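You operate a simulated robot arm through the tools that you are given. There is no shell and no other tool. Be economical: measure what you need, move in short steps, check, and stop when the job is done.

Carry out the task below with a simulated robot arm. There is one attempt and no reset: what you move stays moved.

JOB
Fit the yellow peg in the teal boat and stand the boat on the felt.
Fine: hold the boat in the vice for the fit; vice knob back at free.

The check looks at the end state, three seconds after you hand in, the way a careful person would. Anything else that was tipped, shoved, dropped, spilled or broken makes it a failure.

ROBOT AND FRAMES
A 6-joint arm with a two-finger parallel gripper, fixed in place. Base frame: the origin is at the foot of the arm, x ahead of it, y to its left, z up; the work surface is at about z = 0.005. Readings come in m, rad, newtons and seconds.
With the tool pointing down near the work surface it reaches from about 0.12 to 0.5 m from the base axis. Its first joint turns from -1.257 to 1.257 rad. Payload 0.65 kg.
The TCP is the grasp point between the finger pads, 0.025 m short of the fingertips. In the tool frame z runs along the fingers and y along their closing line. The gripper opens to 0.076 m. The fingers are 0.018 m wide and 0.01 m thick; the gripper's body (0.036 by 0.078 m) begins 0.045 m behind the TCP.
Orientation is that of the tool frame in the base frame, as [roll, pitch, yaw] about the fixed x, y, z axes, in that order (R = Rz(yaw) Ry(pitch) Rx(roll)). With the fingers straight down and closing along the base's y, the tool's x points along the base's -x, its y along +y and its z along -z.

CONTROLS
- The arm moves only by the tool servo_tool. Its arguments are lists of equal length, an entry for each row: "delta_pos": the shift along the tool's x, y, z in m, a list of three; "angular": the turn, a rotation vector about the tool's x, y, z in rad, a list of three; "gripper": the finger opening in m, from 0 to 0.076. In form: {"delta_pos": [[x, y, z], ...], "angular": [[wx, wy, wz], ...], "gripper": [gripper, ...]}. A call has 1 to 10 rows; each row shifts and turns the commanded pose from where the row before left it, along the tool's axes as they then stand. Rows are played at 5 a second. More than 0.05 m and 0.15 rad between two rows, or a gripper value outside its range, and nothing of the call is played. A pose out of reach is approached as far as the arm can. The call stops where the force on the tool passes 40 N (or 10 N more than at its start, if that is more) or the arm is blocked; 0.2 s more then pass. Each finger travels about 0.108 m/s and halts on what it meets, pressing with about 29 N; the grip force reading is that of the motor and also rises with nothing between the fingers. The clock runs only during rows and for 0.2 s after the last one: add rows that do not move to give the fingers time. The reply holds the time, the measured pose of the TCP, the force on the tool along the base axes, the opening and the grip force, in the units named above and with some noise.
- Cameras (640 x 400 px; columns grow to the right, rows downward): "scene" is fixed at [0.0665, 0.2779, 0.4172]; the picture's right is [-0.67, -0.74, 0.00], its down [-0.32, 0.29, -0.90] and it looks along [0.66, -0.61, -0.44] (base axes); focal length 228 px, centre (320, 200). "wrist" rides on the gripper at [0.058, 0.011, -0.081] in the tool frame; the picture's right is [-0.18, 0.98, 0.00], its down [-0.75, -0.14, -0.64] and it looks along [-0.63, -0.12, 0.77] (tool axes); focal length 243 px, centre (320, 200). There is no depth. A picture from a camera that has moved, and an enlarged one, comes with that camera's place and axes in the base frame and with its lens.
- capture(camera): a new picture of that camera. It takes no simulated time.
- inspect(camera, box): a new picture of the part [left, top, right, bottom] of that camera's present view, enlarged. It takes no simulated time.
- hand_in(): hands the job in; it is judged then, once.

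Go step by step. Nothing tells you positions but the pictures and the camera data: compare them with the known pose of the tool, close in by small moves and look again before you grip or let go. The budget is 120 turns and 76 pictures, counting those below and the enlarged ones. Unless the task says otherwise, let go and move clear before handing in, and close with one line.

The tools are called after "Request:" by a JSON object that holds its "name" and its "arguments". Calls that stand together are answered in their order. servo_tool: Moves the arm, as the interface text tells. Its arguments: {"type":"object","properties":{"delta_pos":{"type":"array","items":{"type":"array","items":{"type":"number"}}},"angular":{"type":"array","items":{"type":"array","items":{"type":"number"}}},"gripper":{"type":"array","items":{"type":"number"}}},"required":["delta_pos","angular","gripper"]} The other tools are called the same way: capture (camera) takes a picture; inspect (camera, box) takes an enlarged picture of a part of a camera's view; hand_in () hands the job in.

At the start:

```text
time_s: 0.0
eef_pos: [0.2409, -0.0281, 0.3537]
ee_rot: [-3.14, 0.001, 3.14]
wrist_force: [0.9, 0.2, -0.2]
width: 0.0758
finger_force: 0.1
```

scene: 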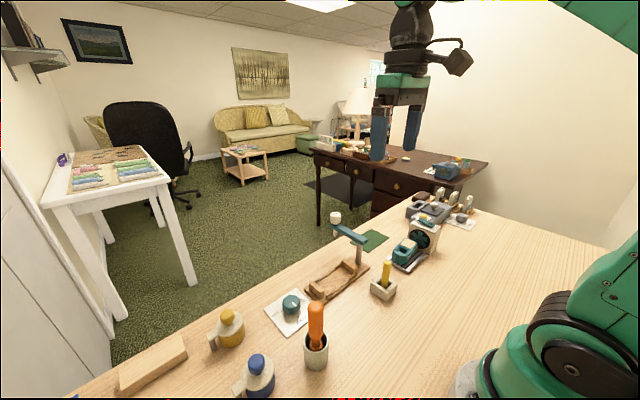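
wrist: 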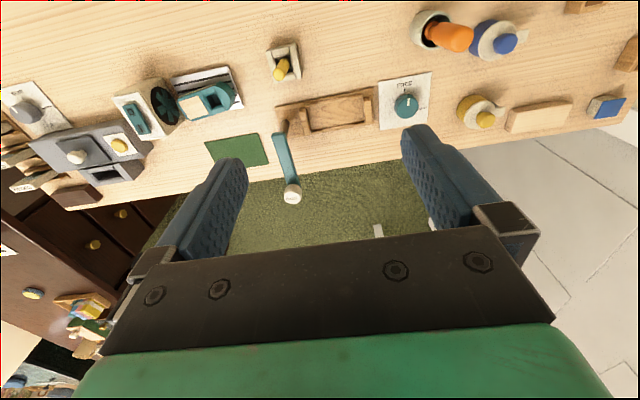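

I see a bench with a wooden vice-like cradle, a teal knob on a card, a yellow peg in a small holder, a teal item, a green felt patch. I'll enlarge the views first.

Request:
{"name": "inspect", "arguments": {"camera": "scene", "box": [240, 180, 480, 340]}}

Request:
{"name": "inspect", "arguments": {"camera": "wrist", "box": [100, 30, 340, 180]}}

Request:
{"name": "inspect", "arguments": {"camera": "wrist", "box": [250, 20, 450, 145]}}

```text
2.50 times, centred on (360, 260) of scene
camera zoom: at [0.0665, 0.2779, 0.4172], right [-0.67, -0.74, 0.0], down [-0.32, 0.29, -0.9], along [0.66, -0.61, -0.44], focal length 569 px, centre (220, 50)
```

zoom: 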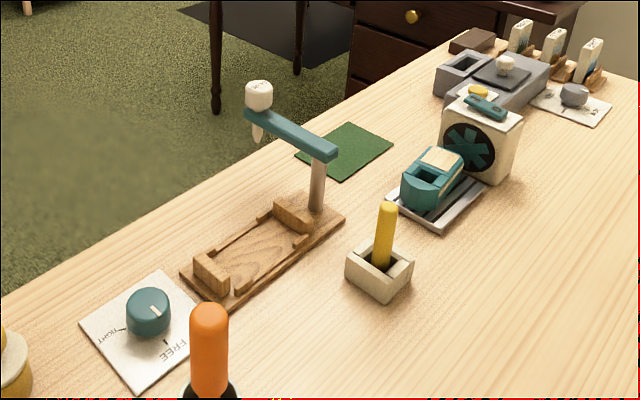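

```text
2.67 times, centred on (220, 105) of wrist
camera zoom: at [0.1827, -0.0175, 0.4346], right [0.19, 0.98, 0.0], down [0.75, -0.14, 0.64], along [0.63, -0.12, -0.77], focal length 647 px, centre (587, 453)
```

zoom: 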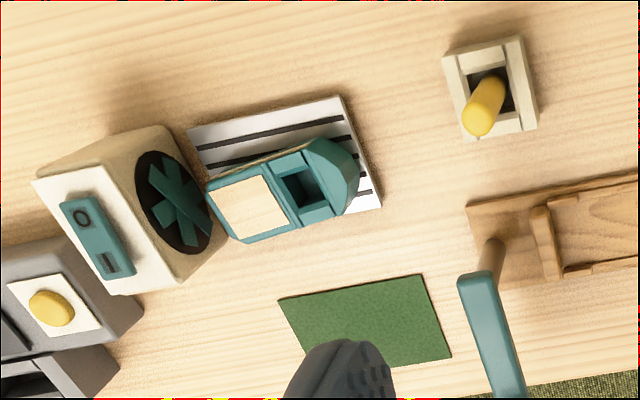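

```text
3.20 times, centred on (350, 82) of wrist
camera zoom: at [0.1827, -0.0175, 0.4346], right [0.19, 0.98, 0.0], down [0.75, -0.14, 0.64], along [0.63, -0.12, -0.77], focal length 776 px, centre (224, 576)
```

zoom: 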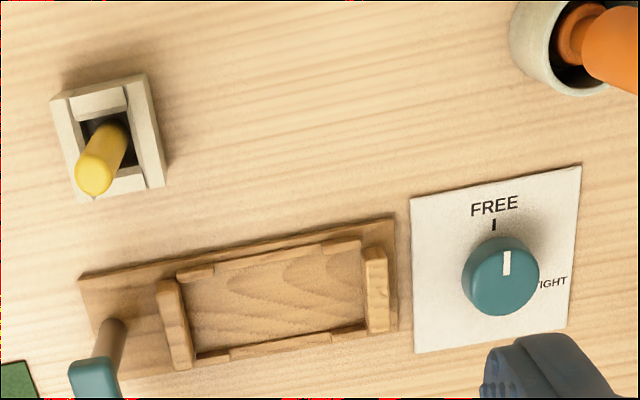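

The boat sits on a slatted tray near (0.27, -0.215), the peg near (0.25, -0.086), the vice near (0.338, -0.02), its knob near (0.344, 0.095), and the felt near (0.383, -0.219). I'll turn the gripper so that it closes across the boat, then look closer.

Request:
{"name": "servo_tool", "arguments": {"delta_pos": [[0, 0, 0.005], [0, 0, 0.005], [0, 0, 0.005], [0, 0, 0.005], [0, 0, 0.005], [0, 0, 0.005], [0, 0, 0.005], [0, 0, 0.005], [0, 0, 0.005], [0, 0, 0.005]], "angular": [[0, 0, 0.137], [0, 0, 0.137], [0, 0, 0.137], [0, 0, 0.137], [0, 0, 0.137], [0, 0, 0.137], [0, 0, 0.137], [0, 0, 0.137], [0, 0, 0.137], [0, 0, 0.137]], "gripper": [0.076, 0.076, 0.076, 0.076, 0.076, 0.076, 0.076, 0.076, 0.076, 0.076]}}

Request:
{"name": "capture", "arguments": {"camera": "wrist"}}

```text
time_s: 2.2
eef_pos: [0.239, -0.0276, 0.3043]
ee_rot: [3.142, 0.002, 1.768]
wrist_force: [-0.8, -0.2, -0.2]
width: 0.0762
finger_force: 0.1
```

```text
70 pictures are left
camera wrist: at [0.2403, 0.0309, 0.3842], right [1.0, 0.01, 0.0], down [0.01, -0.77, 0.64], along [0.01, -0.64, -0.77], focal length 243 px, centre (320, 200)
```

wrist: 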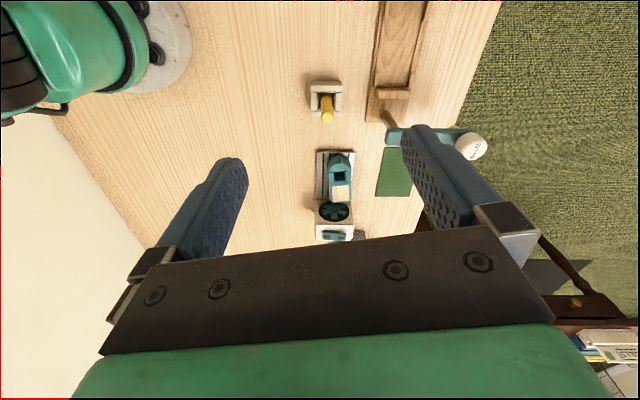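

The boat is now in front of the wrist camera. I'll enlarge it and the labelled white cap.

Request:
{"name": "inspect", "arguments": {"camera": "wrist", "box": [260, 70, 420, 250]}}

Request:
{"name": "inspect", "arguments": {"camera": "wrist", "box": [360, 70, 500, 170]}}

```text
2.22 times, centred on (340, 160) of wrist
camera zoom: at [0.2403, 0.0309, 0.3842], right [1.0, 0.01, 0.0], down [0.01, -0.77, 0.64], along [0.01, -0.64, -0.77], focal length 539 px, centre (276, 289)
```

zoom: 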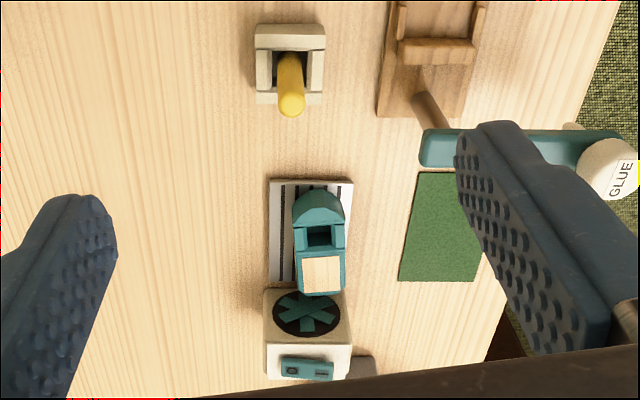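

```text
4.00 times, centred on (430, 120) of wrist
camera zoom: at [0.2403, 0.0309, 0.3842], right [1.0, 0.01, 0.0], down [0.01, -0.77, 0.64], along [0.01, -0.64, -0.77], focal length 970 px, centre (-120, 520)
```

zoom: 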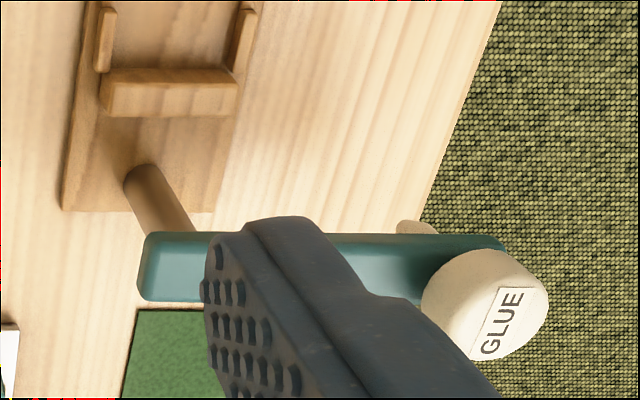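

There is a glue arm standing beside the vice; the job does not call for it. I'll check the grey machine with its knob in case that's relevant too.

Request:
{"name": "inspect", "arguments": {"camera": "scene", "box": [380, 180, 490, 270]}}

Request:
{"name": "inspect", "arguments": {"camera": "scene", "box": [200, 270, 340, 390]}}

```text
4.44 times, centred on (435, 225) of scene
camera zoom: at [0.0665, 0.2779, 0.4172], right [-0.67, -0.74, 0.0], down [-0.32, 0.29, -0.9], along [0.66, -0.61, -0.44], focal length 1011 px, centre (-191, 89)
```

zoom: 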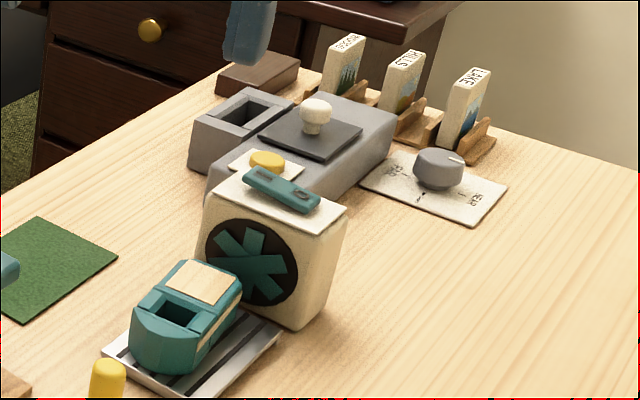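

```text
3.33 times, centred on (270, 330) of scene
camera zoom: at [0.0665, 0.2779, 0.4172], right [-0.67, -0.74, 0.0], down [-0.32, 0.29, -0.9], along [0.66, -0.61, -0.44], focal length 758 px, centre (487, -233)
```

zoom: 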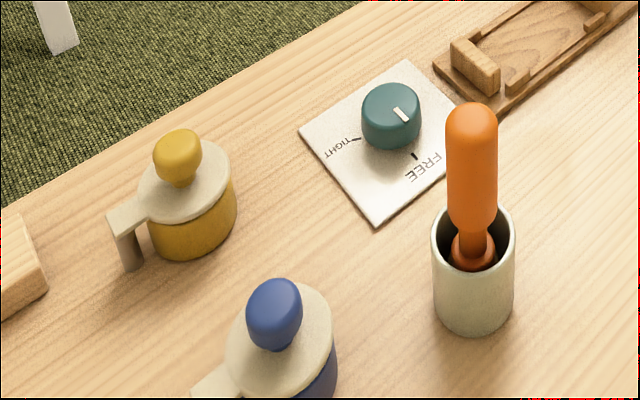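

Only the wooden vice and its teal knob matter, and the knob reads FREE now. I'm moving above the boat.

Request:
{"name": "servo_tool", "arguments": {"delta_pos": [[0, 0, 0], [-0.025, 0.0031, 0.015], [-0.025, 0.0031, 0.015], [-0.025, 0.0031, 0.015], [-0.025, 0.0031, 0.015], [-0.025, 0.0031, 0.015], [-0.025, 0.0031, 0.015], [-0.02, 0.0031, 0.014]], "angular": [[0, 0, 0.1], [0, 0, 0], [0, 0, 0], [0, 0, 0], [0, 0, 0], [0, 0, 0], [0, 0, 0], [0, 0, 0]], "gripper": [0.076, 0.076, 0.076, 0.076, 0.076, 0.076, 0.076, 0.076]}}

Request:
{"name": "capture", "arguments": {"camera": "wrist"}}

Request:
{"name": "inspect", "arguments": {"camera": "scene", "box": [340, 180, 480, 280]}}

```text
time_s: 4.0
eef_pos: [0.2789, -0.1952, 0.1992]
ee_rot: [3.141, 0.003, 1.67]
wrist_force: [-0.2, -0.3, -0.9]
width: 0.076
finger_force: 0.1
```

```text
65 pictures are left
camera wrist: at [0.286, -0.1369, 0.2791], right [1.0, -0.09, 0.0], down [-0.07, -0.76, 0.64], along [-0.05, -0.64, -0.77], focal length 243 px, centre (320, 200)
```

wrist: 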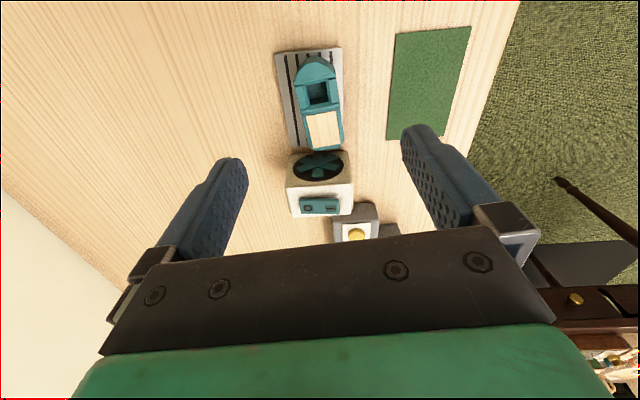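

```text
4.00 times, centred on (410, 230) of scene
camera zoom: at [0.0665, 0.2779, 0.4172], right [-0.67, -0.74, 0.0], down [-0.32, 0.29, -0.9], along [0.66, -0.61, -0.44], focal length 910 px, centre (-40, 80)
```

zoom: 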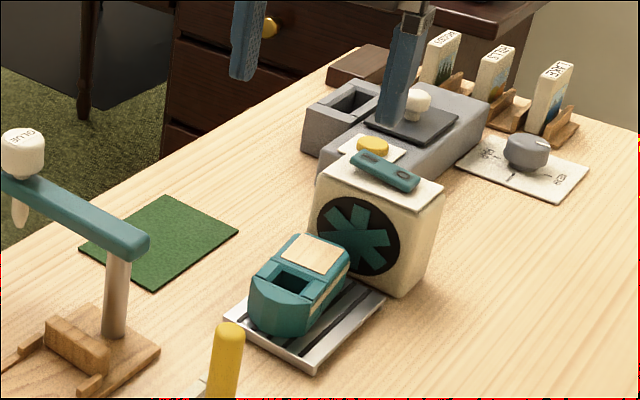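

Request:
{"name": "inspect", "arguments": {"camera": "wrist", "box": [260, 30, 380, 160]}}

```text
3.08 times, centred on (320, 95) of wrist
camera zoom: at [0.286, -0.1369, 0.2791], right [1.0, -0.09, 0.0], down [-0.07, -0.76, 0.64], along [-0.05, -0.64, -0.77], focal length 746 px, centre (320, 523)
```

zoom: 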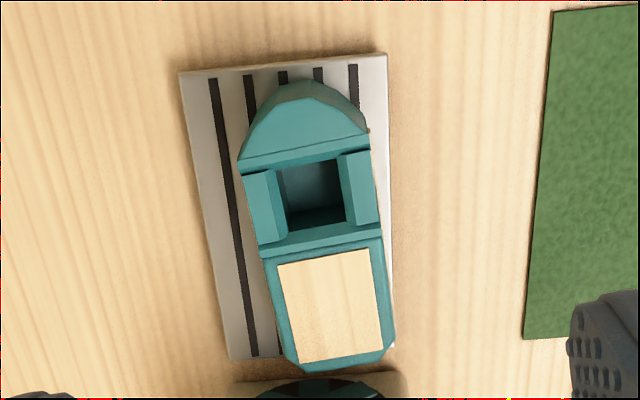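

The boat is about 38 mm wide, its cockpit hole at about (0.280, -0.205), and its long axis tilts about 0.09 rad, which matches the gripper. I'll descend partway and check.

Request:
{"name": "servo_tool", "arguments": {"delta_pos": [[-0.005, 0.0006, 0.025], [-0.005, 0, 0.025], [0, 0, 0.025], [0, 0, 0.025], [0, 0, 0.015]], "angular": [[0, 0, 0], [0, 0, 0], [0, 0, 0], [0, 0, 0], [0, 0, 0]], "gripper": [0.076, 0.076, 0.076, 0.076, 0.076]}}

Request:
{"name": "capture", "arguments": {"camera": "wrist"}}

Request:
{"name": "inspect", "arguments": {"camera": "scene", "box": [340, 180, 480, 280]}}

```text
time_s: 5.2
eef_pos: [0.2805, -0.2052, 0.087]
ee_rot: [-3.141, 0.003, 1.67]
wrist_force: [-0.2, 0.3, -0.3]
width: 0.0759
finger_force: 0.0
```

```text
62 pictures are left
camera wrist: at [0.2866, -0.1472, 0.1664], right [1.0, -0.09, 0.0], down [-0.07, -0.76, 0.64], along [-0.05, -0.64, -0.77], focal length 243 px, centre (320, 200)
```

wrist: 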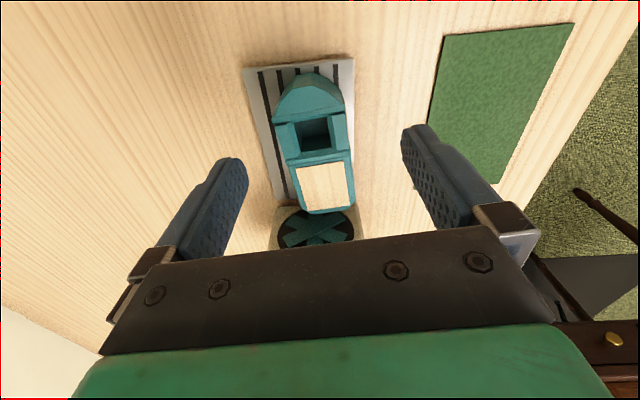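

```text
4.00 times, centred on (410, 230) of scene
camera zoom: at [0.0665, 0.2779, 0.4172], right [-0.67, -0.74, 0.0], down [-0.32, 0.29, -0.9], along [0.66, -0.61, -0.44], focal length 910 px, centre (-40, 80)
```

zoom: 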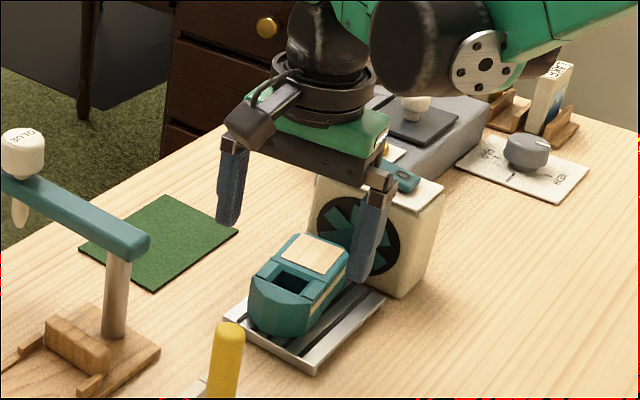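

Alignment looks good. I'm descending to the grasp height, keeping the fingertips just above the tray.

Request:
{"name": "servo_tool", "arguments": {"delta_pos": [[0, 0, 0.02], [0, 0, 0.015], [0, 0, 0.007], [0, 0, 0]], "angular": [[0, 0, 0], [0, 0, 0], [0, 0, 0], [0, 0, 0]], "gripper": [0.076, 0.076, 0.076, 0.076]}}

Request:
{"name": "inspect", "arguments": {"camera": "scene", "box": [360, 200, 460, 270]}}

Request:
{"name": "inspect", "arguments": {"camera": "wrist", "box": [200, 60, 460, 230]}}

```text
time_s: 6.2
eef_pos: [0.2794, -0.2052, 0.0452]
ee_rot: [3.141, 0.001, 1.671]
wrist_force: [-0.7, 0.5, 0.1]
width: 0.0759
finger_force: 0.1
```

```text
5.71 times, centred on (410, 235) of scene
camera zoom: at [0.0665, 0.2779, 0.4172], right [-0.67, -0.74, 0.0], down [-0.32, 0.29, -0.9], along [0.66, -0.61, -0.44], focal length 1300 px, centre (-194, 0)
```

zoom: 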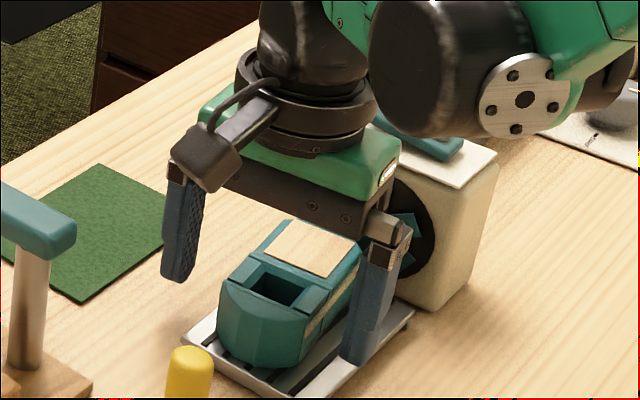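

```text
2.35 times, centred on (330, 145) of wrist
camera zoom: at [0.2859, -0.1464, 0.1247], right [1.0, -0.09, 0.0], down [-0.07, -0.76, 0.64], along [-0.05, -0.64, -0.77], focal length 571 px, centre (296, 329)
```

zoom: 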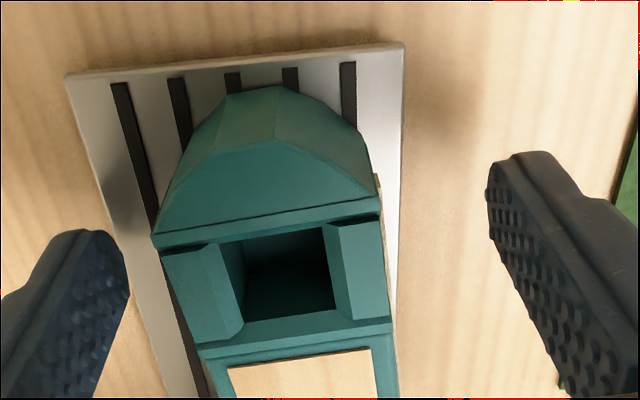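

The fingers straddle the hull. I'm closing now.

Request:
{"name": "servo_tool", "arguments": {"delta_pos": [[0, 0, 0], [0, 0, 0], [0, 0, 0], [0, 0, 0]], "angular": [[0, 0, 0], [0, 0, 0], [0, 0, 0], [0, 0, 0]], "gripper": [0.05, 0.035, 0.03, 0.03]}}

Request:
{"name": "capture", "arguments": {"camera": "wrist"}}

```text
time_s: 7.2
eef_pos: [0.2809, -0.2052, 0.0463]
ee_rot: [-3.142, 0.001, 1.669]
wrist_force: [0.3, 0.2, 0.0]
width: 0.039
finger_force: 29.3
```

```text
58 pictures are left
camera wrist: at [0.2859, -0.1464, 0.1248], right [1.0, -0.09, 0.0], down [-0.07, -0.76, 0.64], along [-0.05, -0.64, -0.77], focal length 243 px, centre (320, 200)
```

wrist: 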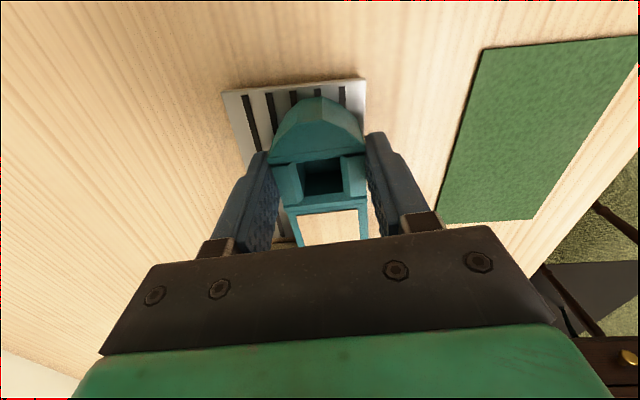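

Gripped at 39 mm. I'm lifting straight up.

Request:
{"name": "servo_tool", "arguments": {"delta_pos": [[0, 0, -0.005], [0, 0, -0.02], [0, 0, -0.025], [0, 0, -0.03], [0, 0, -0.03], [0, 0, -0.03]], "angular": [[0, 0, 0], [0, 0, 0], [0, 0, 0], [0, 0, 0], [0, 0, 0], [0, 0, 0]], "gripper": [0.03, 0.03, 0.03, 0.03, 0.03, 0.03]}}

Request:
{"name": "inspect", "arguments": {"camera": "scene", "box": [300, 120, 460, 280]}}

```text
time_s: 8.6
eef_pos: [0.2811, -0.2036, 0.1831]
ee_rot: [-3.141, 0.001, 1.671]
wrist_force: [0.2, -0.6, -0.9]
width: 0.039
finger_force: 28.7
```

```text
2.50 times, centred on (380, 200) of scene
camera zoom: at [0.0665, 0.2779, 0.4172], right [-0.67, -0.74, 0.0], down [-0.32, 0.29, -0.9], along [0.66, -0.61, -0.44], focal length 569 px, centre (170, 200)
```

zoom: 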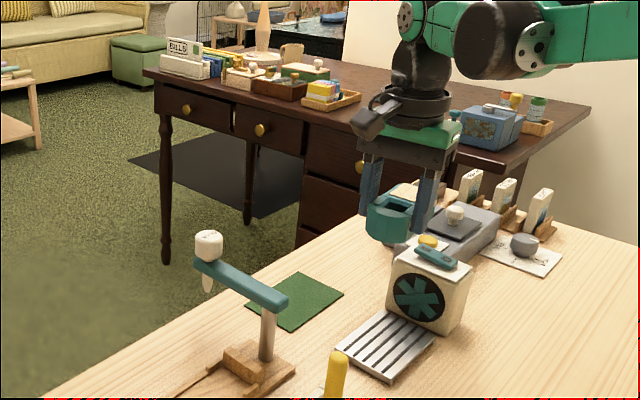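

The boat is held level. I'm carrying it high over toward the vice and turning to the vice's axis.

Request:
{"name": "servo_tool", "arguments": {"delta_pos": [[0, 0, 0], [0.033, 0.0043, -0.002], [0.033, 0.0043, -0.002], [0.033, 0.0043, -0.002], [0.033, 0.0043, -0.002], [0.033, 0.0043, -0.002], [0.033, 0.0043, -0.002], [0.033, 0.0043, -0.002], [0.033, 0.0043, -0.002], [0, 0, 0]], "angular": [[0, 0, 0.12], [0, 0, 0], [0, 0, 0], [0, 0, 0], [0, 0, 0], [0, 0, 0], [0, 0, 0], [0, 0, 0], [0, 0, 0], [0, 0, 0]], "gripper": [0.03, 0.03, 0.03, 0.03, 0.03, 0.03, 0.03, 0.03, 0.03, 0.03]}}

Request:
{"name": "capture", "arguments": {"camera": "wrist"}}

Request:
{"name": "capture", "arguments": {"camera": "scene"}}

```text
time_s: 10.8
eef_pos: [0.32, 0.058, 0.1981]
ee_rot: [3.139, 0.002, 1.549]
wrist_force: [0.1, -0.2, 0.3]
width: 0.039
finger_force: 28.3
```

```text
56 pictures are left
camera wrist: at [0.3331, 0.1152, 0.278], right [0.98, -0.2, 0.0], down [-0.16, -0.75, 0.64], along [-0.13, -0.63, -0.77], focal length 243 px, centre (320, 200)
```

wrist: 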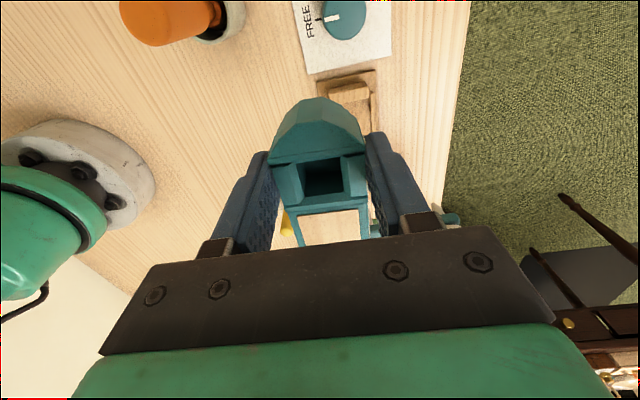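

```text
55 pictures are left
```

scene: 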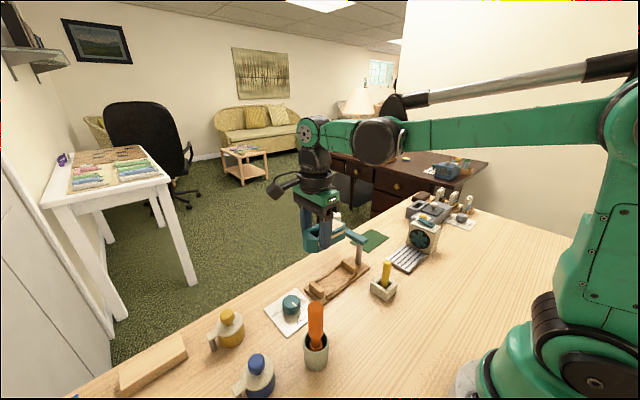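

Request:
{"name": "inspect", "arguments": {"camera": "scene", "box": [290, 220, 400, 310]}}

Request:
{"name": "inspect", "arguments": {"camera": "wrist", "box": [280, 0, 400, 140]}}

```text
4.44 times, centred on (345, 265) of scene
camera zoom: at [0.0665, 0.2779, 0.4172], right [-0.67, -0.74, 0.0], down [-0.32, 0.29, -0.9], along [0.66, -0.61, -0.44], focal length 1011 px, centre (209, -89)
```

zoom: 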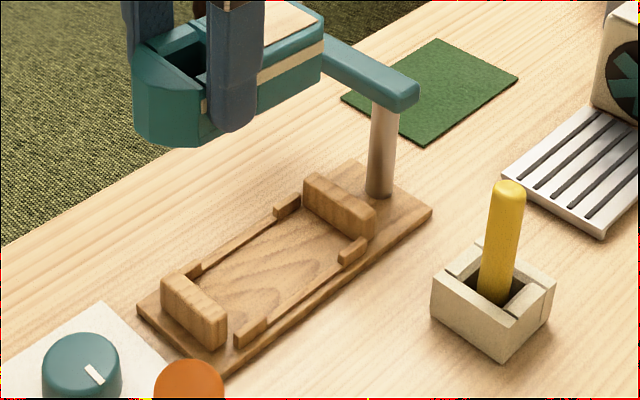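

```text
2.86 times, centred on (340, 70) of wrist
camera zoom: at [0.3331, 0.1152, 0.278], right [0.98, -0.2, 0.0], down [-0.16, -0.75, 0.64], along [-0.13, -0.63, -0.77], focal length 693 px, centre (263, 571)
```

zoom: 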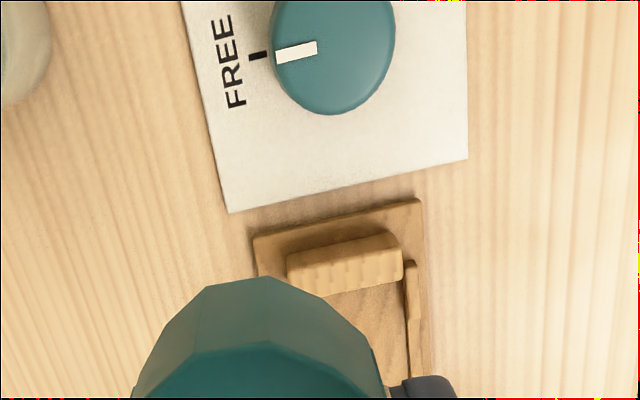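

Vice measurements: gap centre at about (0.341, -0.019), about 95 mm long and square to the base axes; the boat is about 82 mm long with its centre about 10 mm astern of the TCP. I'm moving to hover over the vice with that offset.

Request:
{"name": "servo_tool", "arguments": {"delta_pos": [[0, 0, 0], [-0.022, 0.007, 0.0], [-0.022, 0.007, 0.02], [-0.022, 0.007, 0.02], [0, 0, 0.025], [0, 0, 0.02], [0, 0, 0]], "angular": [[0, 0, -0.022], [0, 0, 0], [0, 0, 0], [0, 0, 0], [0, 0, 0], [0, 0, 0], [0, 0, 0]], "gripper": [0.03, 0.03, 0.03, 0.03, 0.03, 0.03, 0.03]}}

Request:
{"name": "inspect", "arguments": {"camera": "scene", "box": [290, 210, 400, 310]}}

Request:
{"name": "capture", "arguments": {"camera": "wrist"}}

```text
time_s: 12.4
eef_pos: [0.3414, -0.0094, 0.115]
ee_rot: [3.14, 0.001, 1.573]
wrist_force: [0.0, 0.3, -0.3]
width: 0.0391
finger_force: 29.3
```

```text
4.00 times, centred on (345, 260) of scene
camera zoom: at [0.0665, 0.2779, 0.4172], right [-0.67, -0.74, 0.0], down [-0.32, 0.29, -0.9], along [0.66, -0.61, -0.44], focal length 910 px, centre (220, -40)
```

zoom: 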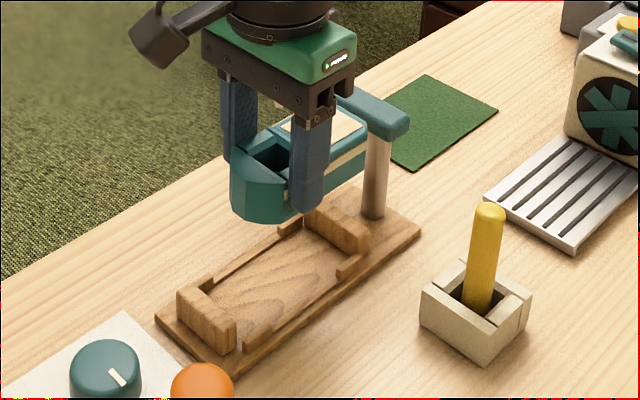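

```text
51 pictures are left
camera wrist: at [0.352, 0.0483, 0.1951], right [0.98, -0.18, 0.0], down [-0.14, -0.75, 0.64], along [-0.12, -0.63, -0.77], focal length 243 px, centre (320, 200)
```

wrist: 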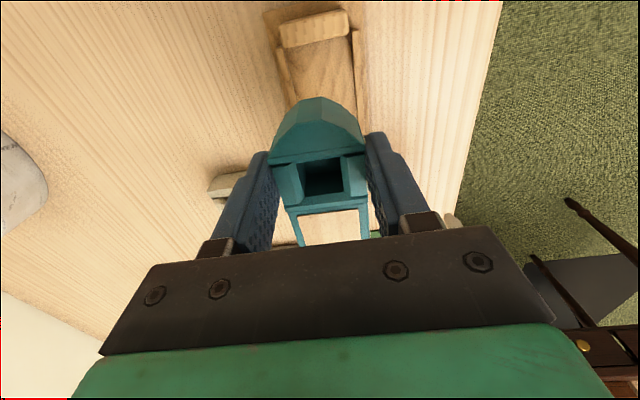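

Request:
{"name": "inspect", "arguments": {"camera": "wrist", "box": [240, 0, 400, 110]}}

```text
3.64 times, centred on (320, 55) of wrist
camera zoom: at [0.352, 0.0483, 0.1951], right [0.98, -0.18, 0.0], down [-0.14, -0.75, 0.64], along [-0.12, -0.63, -0.77], focal length 882 px, centre (320, 727)
```

zoom: 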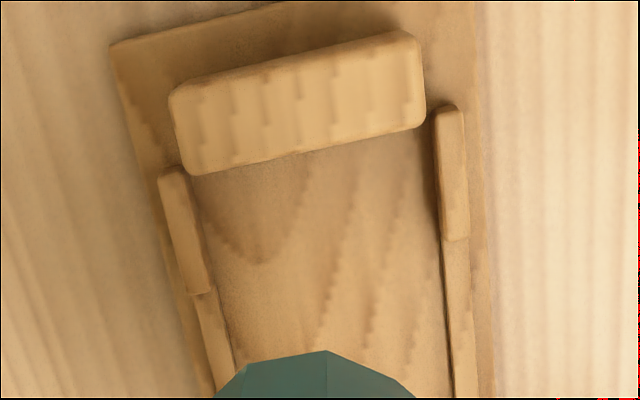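

The near views put the vice centre at x of about 0.342–0.346. I'll lower to just above the jaws and compare hull to rails directly.

Request:
{"name": "servo_tool", "arguments": {"delta_pos": [[0, 0.001, 0.02], [0, 0, 0.02], [0, 0, 0.007], [0, 0, 0]], "angular": [[0, 0, 0], [0, 0, 0], [0, 0, 0], [0, 0, 0]], "gripper": [0.03, 0.03, 0.03, 0.03]}}

Request:
{"name": "inspect", "arguments": {"camera": "scene", "box": [295, 230, 385, 310]}}

Request:
{"name": "inspect", "arguments": {"camera": "wrist", "box": [240, 20, 400, 150]}}

```text
time_s: 13.4
eef_pos: [0.3411, -0.0089, 0.068]
ee_rot: [3.139, 0.003, 1.572]
wrist_force: [0.3, 0.1, -1.6]
width: 0.0388
finger_force: 29.2
```

```text
5.00 times, centred on (340, 270) of scene
camera zoom: at [0.0665, 0.2779, 0.4172], right [-0.67, -0.74, 0.0], down [-0.32, 0.29, -0.9], along [0.66, -0.61, -0.44], focal length 1138 px, centre (220, -150)
```

zoom: 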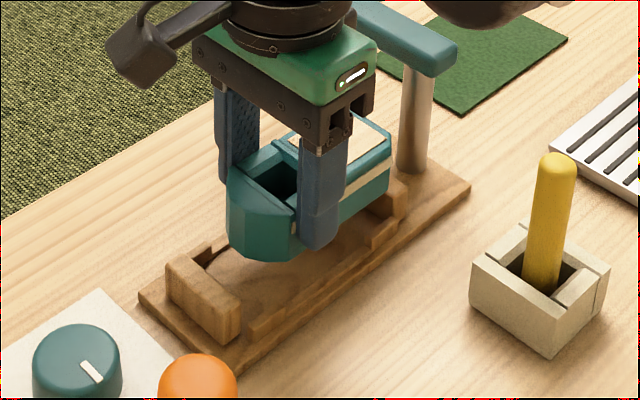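

```text
3.08 times, centred on (320, 85) of wrist
camera zoom: at [0.354, 0.0498, 0.148], right [0.98, -0.18, 0.0], down [-0.14, -0.75, 0.64], along [-0.12, -0.63, -0.77], focal length 746 px, centre (320, 554)
```

zoom: 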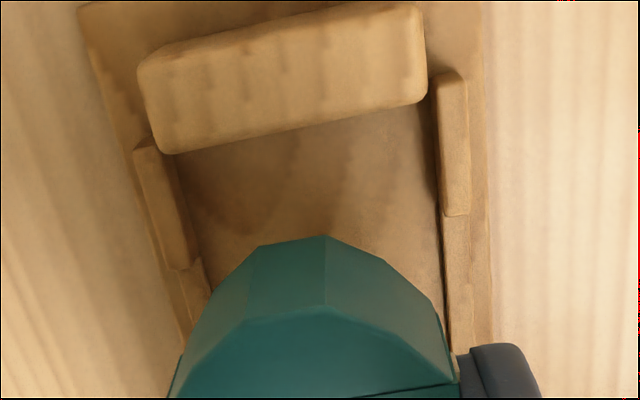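

Request:
{"name": "inspect", "arguments": {"camera": "wrist", "box": [240, 90, 400, 250]}}

```text
2.50 times, centred on (320, 170) of wrist
camera zoom: at [0.354, 0.0498, 0.148], right [0.98, -0.18, 0.0], down [-0.14, -0.75, 0.64], along [-0.12, -0.63, -0.77], focal length 606 px, centre (320, 275)
```

zoom: 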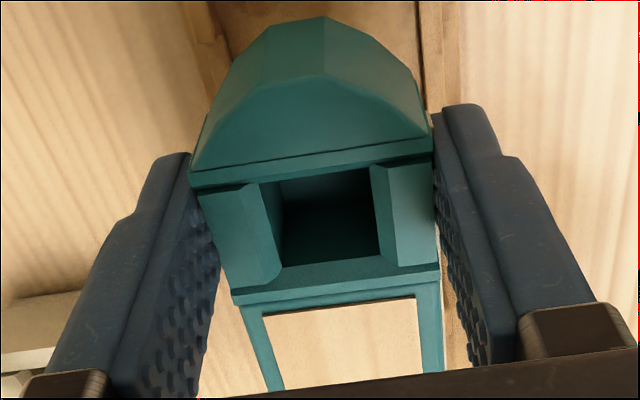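

Hull and fingers are centred on each other. I'm shifting 3 mm in x and -2.5 mm in y to centre on the vice, then lowering carefully.

Request:
{"name": "servo_tool", "arguments": {"delta_pos": [[-0.0025, 0.003, 0], [0, 0, 0.008], [0, 0, 0.006], [0, 0, 0.004], [0, 0, 0]], "angular": [[0, 0, 0], [0, 0, 0], [0, 0, 0], [0, 0, 0], [0, 0, 0]], "gripper": [0.03, 0.03, 0.03, 0.03, 0.03]}}

Request:
{"name": "inspect", "arguments": {"camera": "scene", "box": [295, 230, 385, 310]}}

Request:
{"name": "inspect", "arguments": {"camera": "wrist", "box": [240, 20, 400, 150]}}

```text
time_s: 14.6
eef_pos: [0.3449, -0.0098, 0.05]
ee_rot: [3.14, 0.0, 1.572]
wrist_force: [-1.8, 5.2, 11.8]
width: 0.0394
finger_force: 28.9
```

```text
5.00 times, centred on (340, 270) of scene
camera zoom: at [0.0665, 0.2779, 0.4172], right [-0.67, -0.74, 0.0], down [-0.32, 0.29, -0.9], along [0.66, -0.61, -0.44], focal length 1138 px, centre (220, -150)
```

zoom: 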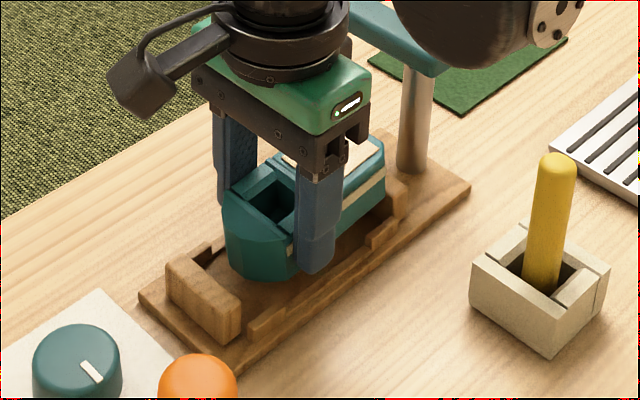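

```text
3.08 times, centred on (320, 85) of wrist
camera zoom: at [0.3573, 0.0476, 0.1303], right [0.98, -0.18, 0.0], down [-0.14, -0.75, 0.64], along [-0.12, -0.63, -0.77], focal length 746 px, centre (320, 554)
```

zoom: 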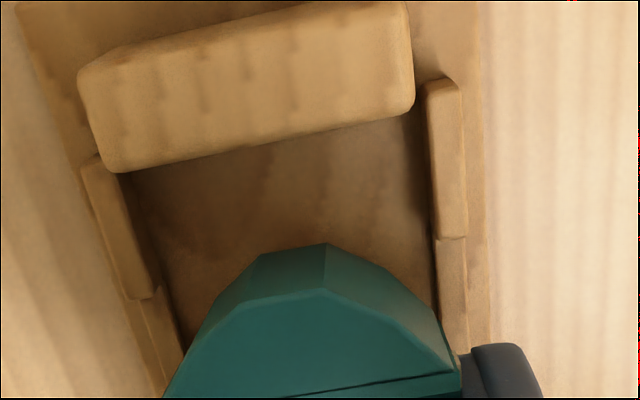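

The stern has touched the far jaw (upward and +y force), while there's still a gap at the bow. I'm raising, shifting +y about 4.5 mm, and lowering again.

Request:
{"name": "servo_tool", "arguments": {"delta_pos": [[0, 0, -0.007], [0.005, 0, 0], [0, 0, 0], [0, 0, 0.005], [0, 0, 0.002], [0, 0, 0]], "angular": [[0, 0, 0], [0, 0, 0], [0, 0, 0], [0, 0, 0], [0, 0, 0], [0, 0, 0]], "gripper": [0.03, 0.03, 0.03, 0.03, 0.03, 0.03]}}

Request:
{"name": "inspect", "arguments": {"camera": "scene", "box": [295, 230, 385, 310]}}

```text
time_s: 16.0
eef_pos: [0.3455, -0.0055, 0.0501]
ee_rot: [-3.141, 0.002, 1.572]
wrist_force: [-0.3, 1.9, 3.7]
width: 0.0396
finger_force: 29.3
```

```text
5.00 times, centred on (340, 270) of scene
camera zoom: at [0.0665, 0.2779, 0.4172], right [-0.67, -0.74, 0.0], down [-0.32, 0.29, -0.9], along [0.66, -0.61, -0.44], focal length 1138 px, centre (220, -150)
```

zoom: 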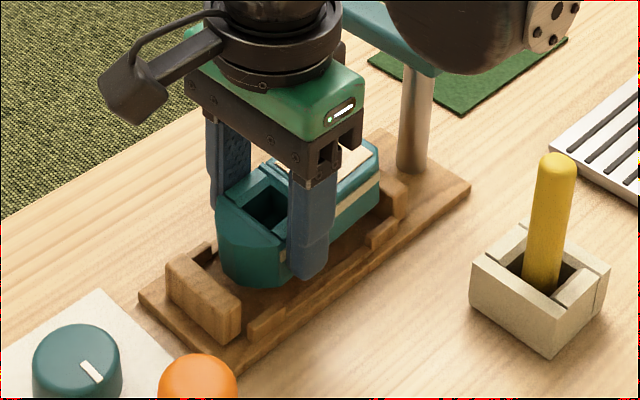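

Still a little contact at the stern, and a gap at the bow. I'll shift 3 mm more and lower in 2 mm steps.

Request:
{"name": "servo_tool", "arguments": {"delta_pos": [[0, 0, -0.004], [0.003, 0, 0], [0, 0, 0.002], [0, 0, 0.002], [0, 0, 0]], "angular": [[0, 0, 0], [0, 0, 0], [0, 0, 0], [0, 0, 0], [0, 0, 0]], "gripper": [0.03, 0.03, 0.03, 0.03, 0.03]}}

Request:
{"name": "inspect", "arguments": {"camera": "wrist", "box": [240, 20, 400, 150]}}

```text
time_s: 17.2
eef_pos: [0.3452, -0.0033, 0.0499]
ee_rot: [3.141, 0.003, 1.573]
wrist_force: [-0.3, -0.3, -1.0]
width: 0.0392
finger_force: 28.8
```

```text
3.08 times, centred on (320, 85) of wrist
camera zoom: at [0.3572, 0.0554, 0.13], right [0.98, -0.18, 0.0], down [-0.14, -0.75, 0.64], along [-0.12, -0.63, -0.77], focal length 746 px, centre (320, 554)
```

zoom: 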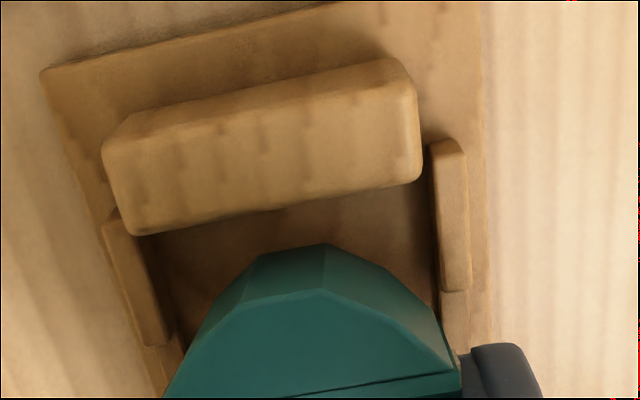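

No contact now, and the bow clears the near jaw. I'm lowering in small steps until it seats.

Request:
{"name": "servo_tool", "arguments": {"delta_pos": [[0, 0, 0.002], [0, 0, 0.002], [0, 0, 0]], "angular": [[0, 0, 0], [0, 0, 0], [0, 0, 0]], "gripper": [0.03, 0.03, 0.03]}}

Request:
{"name": "inspect", "arguments": {"camera": "scene", "box": [295, 230, 385, 310]}}

```text
time_s: 18.0
eef_pos: [0.3454, -0.0019, 0.0478]
ee_rot: [3.14, 0.002, 1.573]
wrist_force: [0.8, 1.0, -1.0]
width: 0.0391
finger_force: 29.2
```

```text
5.00 times, centred on (340, 270) of scene
camera zoom: at [0.0665, 0.2779, 0.4172], right [-0.67, -0.74, 0.0], down [-0.32, 0.29, -0.9], along [0.66, -0.61, -0.44], focal length 1138 px, centre (220, -150)
```

zoom: 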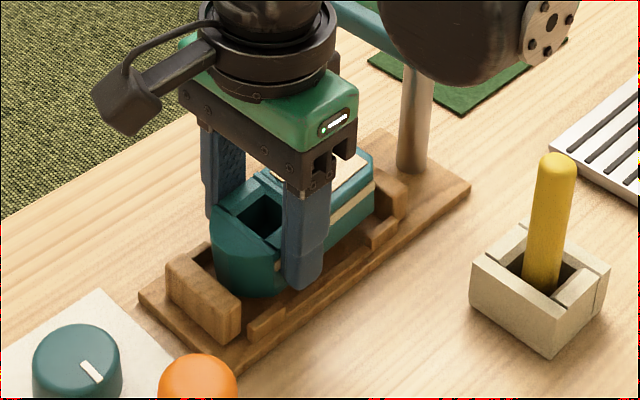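

Request:
{"name": "servo_tool", "arguments": {"delta_pos": [[0, 0, 0.002], [0, 0, 0.001], [0, 0, 0]], "angular": [[0, 0, 0], [0, 0, 0], [0, 0, 0]], "gripper": [0.03, 0.03, 0.03]}}

```text
time_s: 18.8
eef_pos: [0.3456, -0.0021, 0.0433]
ee_rot: [3.141, 0.002, 1.572]
wrist_force: [-0.1, 0.2, 0.3]
width: 0.0394
finger_force: 28.6
```

Request:
{"name": "servo_tool", "arguments": {"delta_pos": [[0, 0, 0.0015], [0, 0, 0]], "angular": [[0, 0, 0], [0, 0, 0]], "gripper": [0.03, 0.03]}}

Request:
{"name": "inspect", "arguments": {"camera": "scene", "box": [305, 240, 375, 300]}}

```text
time_s: 19.4
eef_pos: [0.3455, -0.0032, 0.0422]
ee_rot: [3.141, 0.002, 1.573]
wrist_force: [-0.3, -0.5, -1.4]
width: 0.0396
finger_force: 28.8
```

```text
6.67 times, centred on (340, 270) of scene
camera zoom: at [0.0665, 0.2779, 0.4172], right [-0.67, -0.74, 0.0], down [-0.32, 0.29, -0.9], along [0.66, -0.61, -0.44], focal length 1517 px, centre (187, -267)
```

zoom: 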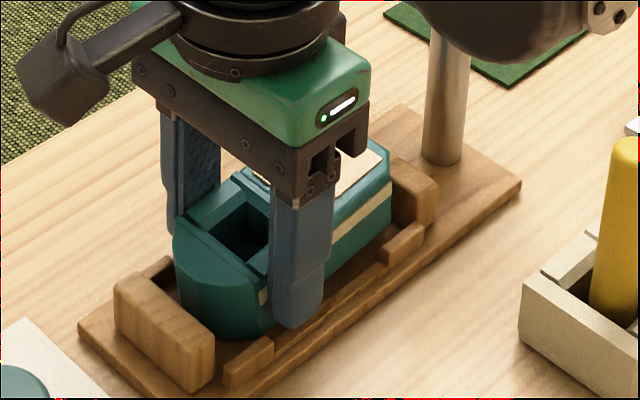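

Request:
{"name": "servo_tool", "arguments": {"delta_pos": [[0, 0, 0.0015], [0, 0, 0]], "angular": [[0, 0, 0], [0, 0, 0]], "gripper": [0.03, 0.03]}}

Request:
{"name": "servo_tool", "arguments": {"delta_pos": [[0, 0, 0.001], [0, 0, 0]], "angular": [[0, 0, 0], [0, 0, 0]], "gripper": [0.03, 0.03]}}

```text
time_s: 20.0
eef_pos: [0.3447, -0.0006, 0.0397]
ee_rot: [3.138, 0.001, 1.571]
wrist_force: [1.9, -3.5, 22.9]
width: 0.0392
finger_force: 29.3
```

```text
time_s: 20.6
eef_pos: [0.3454, -0.002, 0.0402]
ee_rot: [3.141, 0.001, 1.573]
wrist_force: [2.5, -1.1, 14.0]
width: 0.0394
finger_force: 28.9
```

Seated: contact at about z = 0.040. I'll back off 1 mm and check before releasing.

Request:
{"name": "servo_tool", "arguments": {"delta_pos": [[0, 0, -0.0015], [0, 0, 0]], "angular": [[0, 0, 0], [0, 0, 0]], "gripper": [0.03, 0.03]}}

Request:
{"name": "inspect", "arguments": {"camera": "wrist", "box": [230, 30, 410, 200]}}

Request:
{"name": "inspect", "arguments": {"camera": "scene", "box": [305, 240, 375, 300]}}

```text
time_s: 21.2
eef_pos: [0.3449, -0.003, 0.0412]
ee_rot: [-3.141, 0.002, 1.573]
wrist_force: [0.0, 0.6, 0.3]
width: 0.0391
finger_force: 28.7
```

```text
2.35 times, centred on (320, 115) of wrist
camera zoom: at [0.357, 0.0554, 0.1209], right [0.98, -0.18, 0.0], down [-0.14, -0.75, 0.64], along [-0.12, -0.63, -0.77], focal length 571 px, centre (320, 400)
```

zoom: 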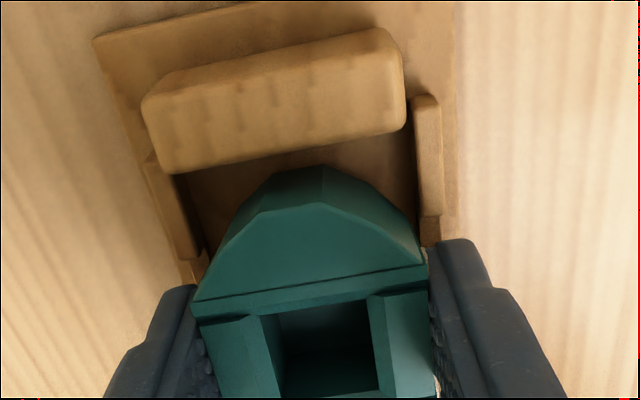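

```text
6.67 times, centred on (340, 270) of scene
camera zoom: at [0.0665, 0.2779, 0.4172], right [-0.67, -0.74, 0.0], down [-0.32, 0.29, -0.9], along [0.66, -0.61, -0.44], focal length 1517 px, centre (187, -267)
```

zoom: 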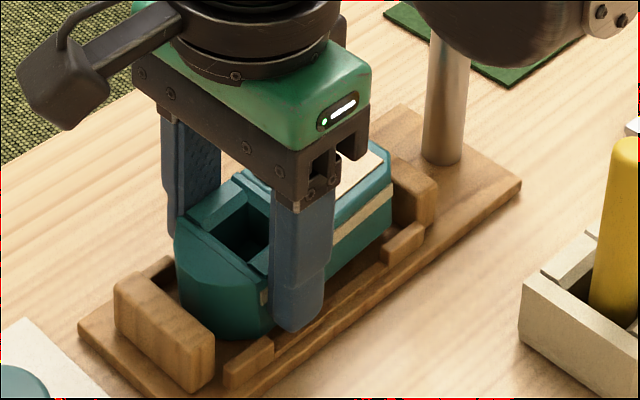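

The boat is between the jaws and rails. I'm releasing slowly, then rising.

Request:
{"name": "servo_tool", "arguments": {"delta_pos": [[0, 0, 0], [0, 0, 0], [0, 0, 0], [0, 0, -0.01], [0, 0, -0.02], [0, 0, -0.03], [0, 0, -0.03], [0, 0, -0.03]], "angular": [[0, 0, 0], [0, 0, 0], [0, 0, 0], [0, 0, 0], [0, 0, 0], [0, 0, 0], [0, 0, 0], [0, 0, 0]], "gripper": [0.042, 0.048, 0.054, 0.054, 0.056, 0.06, 0.06, 0.06]}}

Request:
{"name": "inspect", "arguments": {"camera": "scene", "box": [270, 220, 390, 320]}}

Request:
{"name": "capture", "arguments": {"camera": "wrist"}}

```text
time_s: 23.0
eef_pos: [0.3467, -0.0029, 0.1611]
ee_rot: [3.14, 0.003, 1.573]
wrist_force: [0.2, -0.2, -0.2]
width: 0.06
finger_force: 0.0
```

```text
4.00 times, centred on (330, 270) of scene
camera zoom: at [0.0665, 0.2779, 0.4172], right [-0.67, -0.74, 0.0], down [-0.32, 0.29, -0.9], along [0.66, -0.61, -0.44], focal length 910 px, centre (280, -80)
```

zoom: 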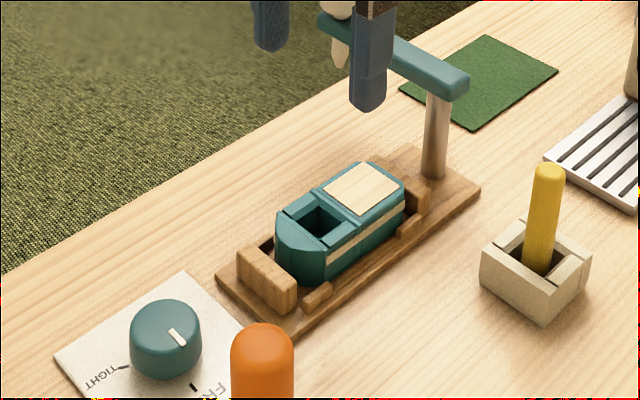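

```text
37 pictures are left
camera wrist: at [0.3576, 0.055, 0.2408], right [0.98, -0.18, 0.0], down [-0.14, -0.75, 0.64], along [-0.12, -0.63, -0.77], focal length 243 px, centre (320, 200)
```

wrist: 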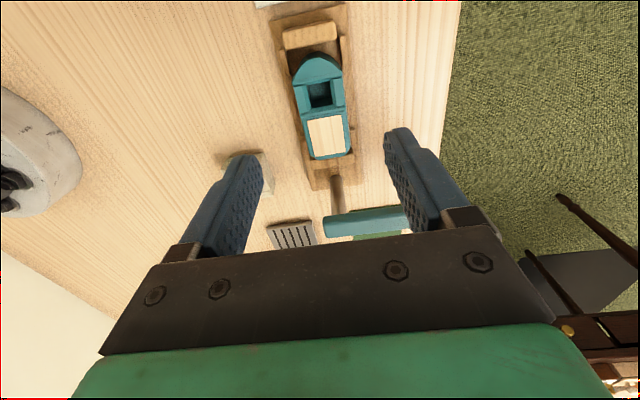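

The boat is seated in the vice. Next is the knob: I'm moving above it at about (0.345, 0.098), pre-turning the wrist so that I have room for a quarter turn to TIGHT.

Request:
{"name": "servo_tool", "arguments": {"delta_pos": [[0.025, 0, 0], [0.025, 0, 0], [0.025, 0, 0], [0.026, -0.002, 0], [0, 0, 0], [0, 0, 0], [0, 0, 0], [0, 0, 0.015], [0, 0, 0.015]], "angular": [[0, 0, 0], [0, 0, 0], [0, 0, 0], [0, 0, 0], [0, 0, -0.127], [0, 0, -0.127], [0, 0, -0.127], [0, 0, 0], [0, 0, 0]], "gripper": [0.06, 0.06, 0.06, 0.06, 0.06, 0.06, 0.06, 0.06, 0.06]}}

Request:
{"name": "capture", "arguments": {"camera": "wrist"}}

Request:
{"name": "inspect", "arguments": {"camera": "scene", "box": [200, 200, 360, 380]}}

```text
time_s: 25.0
eef_pos: [0.3431, 0.0994, 0.1289]
ee_rot: [-3.141, 0.004, 1.955]
wrist_force: [-0.5, 0.2, -0.2]
width: 0.06
finger_force: 0.1
```

```text
36 pictures are left
camera wrist: at [0.3318, 0.1564, 0.2091], right [0.98, 0.2, 0.0], down [0.15, -0.75, 0.64], along [0.13, -0.63, -0.77], focal length 243 px, centre (320, 200)
```

wrist: 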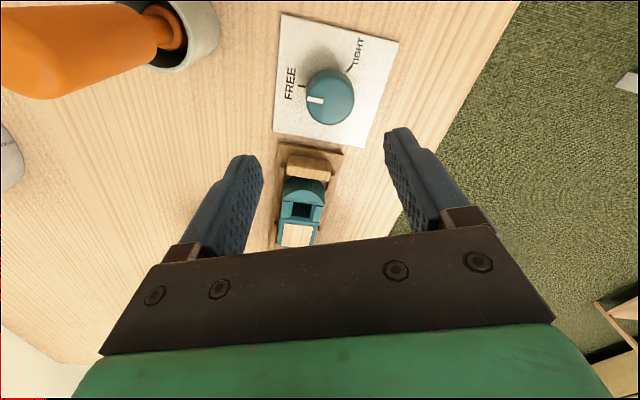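

```text
2.22 times, centred on (280, 290) of scene
camera zoom: at [0.0665, 0.2779, 0.4172], right [-0.67, -0.74, 0.0], down [-0.32, 0.29, -0.9], along [0.66, -0.61, -0.44], focal length 506 px, centre (409, 0)
```

zoom: 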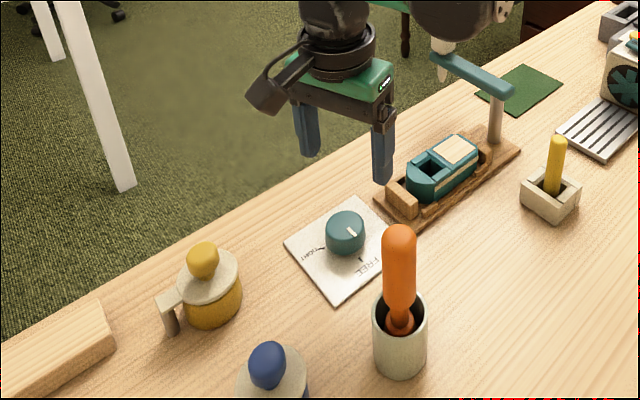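

Request:
{"name": "servo_tool", "arguments": {"delta_pos": [[0, 0.007, 0.02], [0, 0, 0.02], [0, 0, 0.005], [0, 0, 0]], "angular": [[0, 0, 0], [0, 0, 0], [0, 0, 0], [0, 0, 0]], "gripper": [0.06, 0.06, 0.06, 0.06]}}

Request:
{"name": "inspect", "arguments": {"camera": "wrist", "box": [200, 40, 460, 240]}}

Request:
{"name": "inspect", "arguments": {"camera": "scene", "box": [260, 240, 360, 330]}}

```text
time_s: 26.0
eef_pos: [0.3502, 0.1006, 0.0838]
ee_rot: [-3.141, 0.0, 1.953]
wrist_force: [-0.1, 1.2, 0.4]
width: 0.0602
finger_force: 0.1
```

```text
2.00 times, centred on (330, 140) of wrist
camera zoom: at [0.3384, 0.1583, 0.1638], right [0.98, 0.2, 0.0], down [0.15, -0.75, 0.64], along [0.13, -0.63, -0.77], focal length 485 px, centre (300, 320)
```

zoom: 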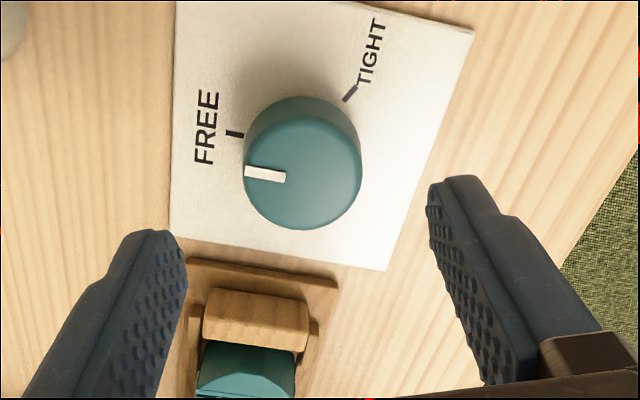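

```text
4.44 times, centred on (310, 285) of scene
camera zoom: at [0.0665, 0.2779, 0.4172], right [-0.67, -0.74, 0.0], down [-0.32, 0.29, -0.9], along [0.66, -0.61, -0.44], focal length 1011 px, centre (364, -178)
```

zoom: 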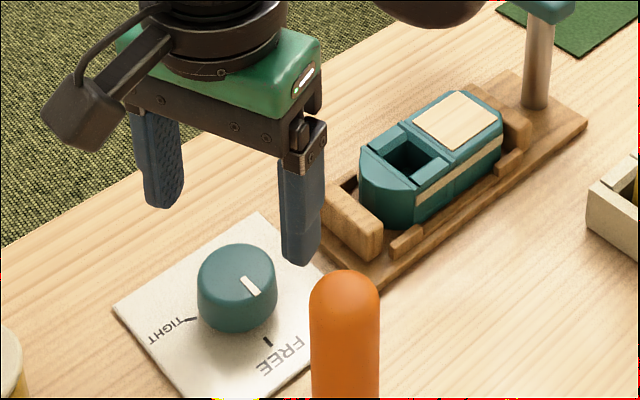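

The knob's centre is at about (0.3505, 0.102), directly under the gripper. I'm descending around it.

Request:
{"name": "servo_tool", "arguments": {"delta_pos": [[0.001, 0.001, 0.015], [0, 0, 0.015], [0, 0, 0.01], [0, 0, 0.004], [0, 0, 0]], "angular": [[0, 0, 0], [0, 0, 0], [0, 0, 0], [0, 0, 0], [0, 0, 0]], "gripper": [0.06, 0.06, 0.06, 0.06, 0.06]}}

Request:
{"name": "inspect", "arguments": {"camera": "wrist", "box": [200, 40, 460, 240]}}

```text
time_s: 27.2
eef_pos: [0.349, 0.1017, 0.0397]
ee_rot: [3.141, 0.003, 1.953]
wrist_force: [0.0, -0.3, 0.0]
width: 0.0599
finger_force: 0.1
```

```text
2.00 times, centred on (330, 140) of wrist
camera zoom: at [0.339, 0.16, 0.1199], right [0.98, 0.2, 0.0], down [0.15, -0.75, 0.64], along [0.13, -0.63, -0.77], focal length 485 px, centre (300, 320)
```

zoom: 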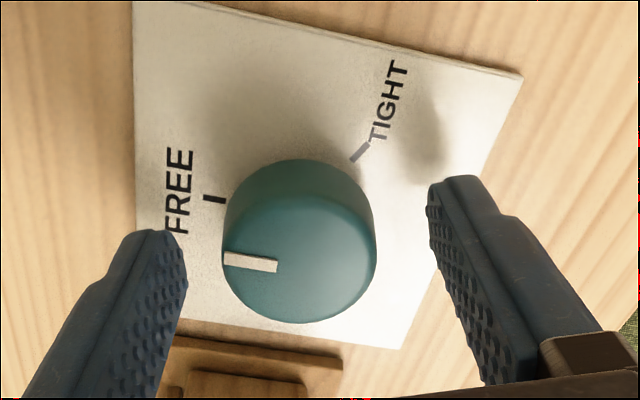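

Nearly centred; a 2.5 mm nudge along the tool's x, then I close on the knob.

Request:
{"name": "servo_tool", "arguments": {"delta_pos": [[0.0025, 0, 0], [0, 0, 0], [0, 0, 0], [0, 0, 0], [0, 0, 0]], "angular": [[0, 0, 0], [0, 0, 0], [0, 0, 0], [0, 0, 0], [0, 0, 0]], "gripper": [0.06, 0.045, 0.036, 0.025, 0.025]}}

```text
time_s: 28.4
eef_pos: [0.3485, 0.1046, 0.0415]
ee_rot: [-3.139, 0.003, 1.953]
wrist_force: [-18.1, -4.8, -1.8]
width: 0.0368
finger_force: 44.9
```

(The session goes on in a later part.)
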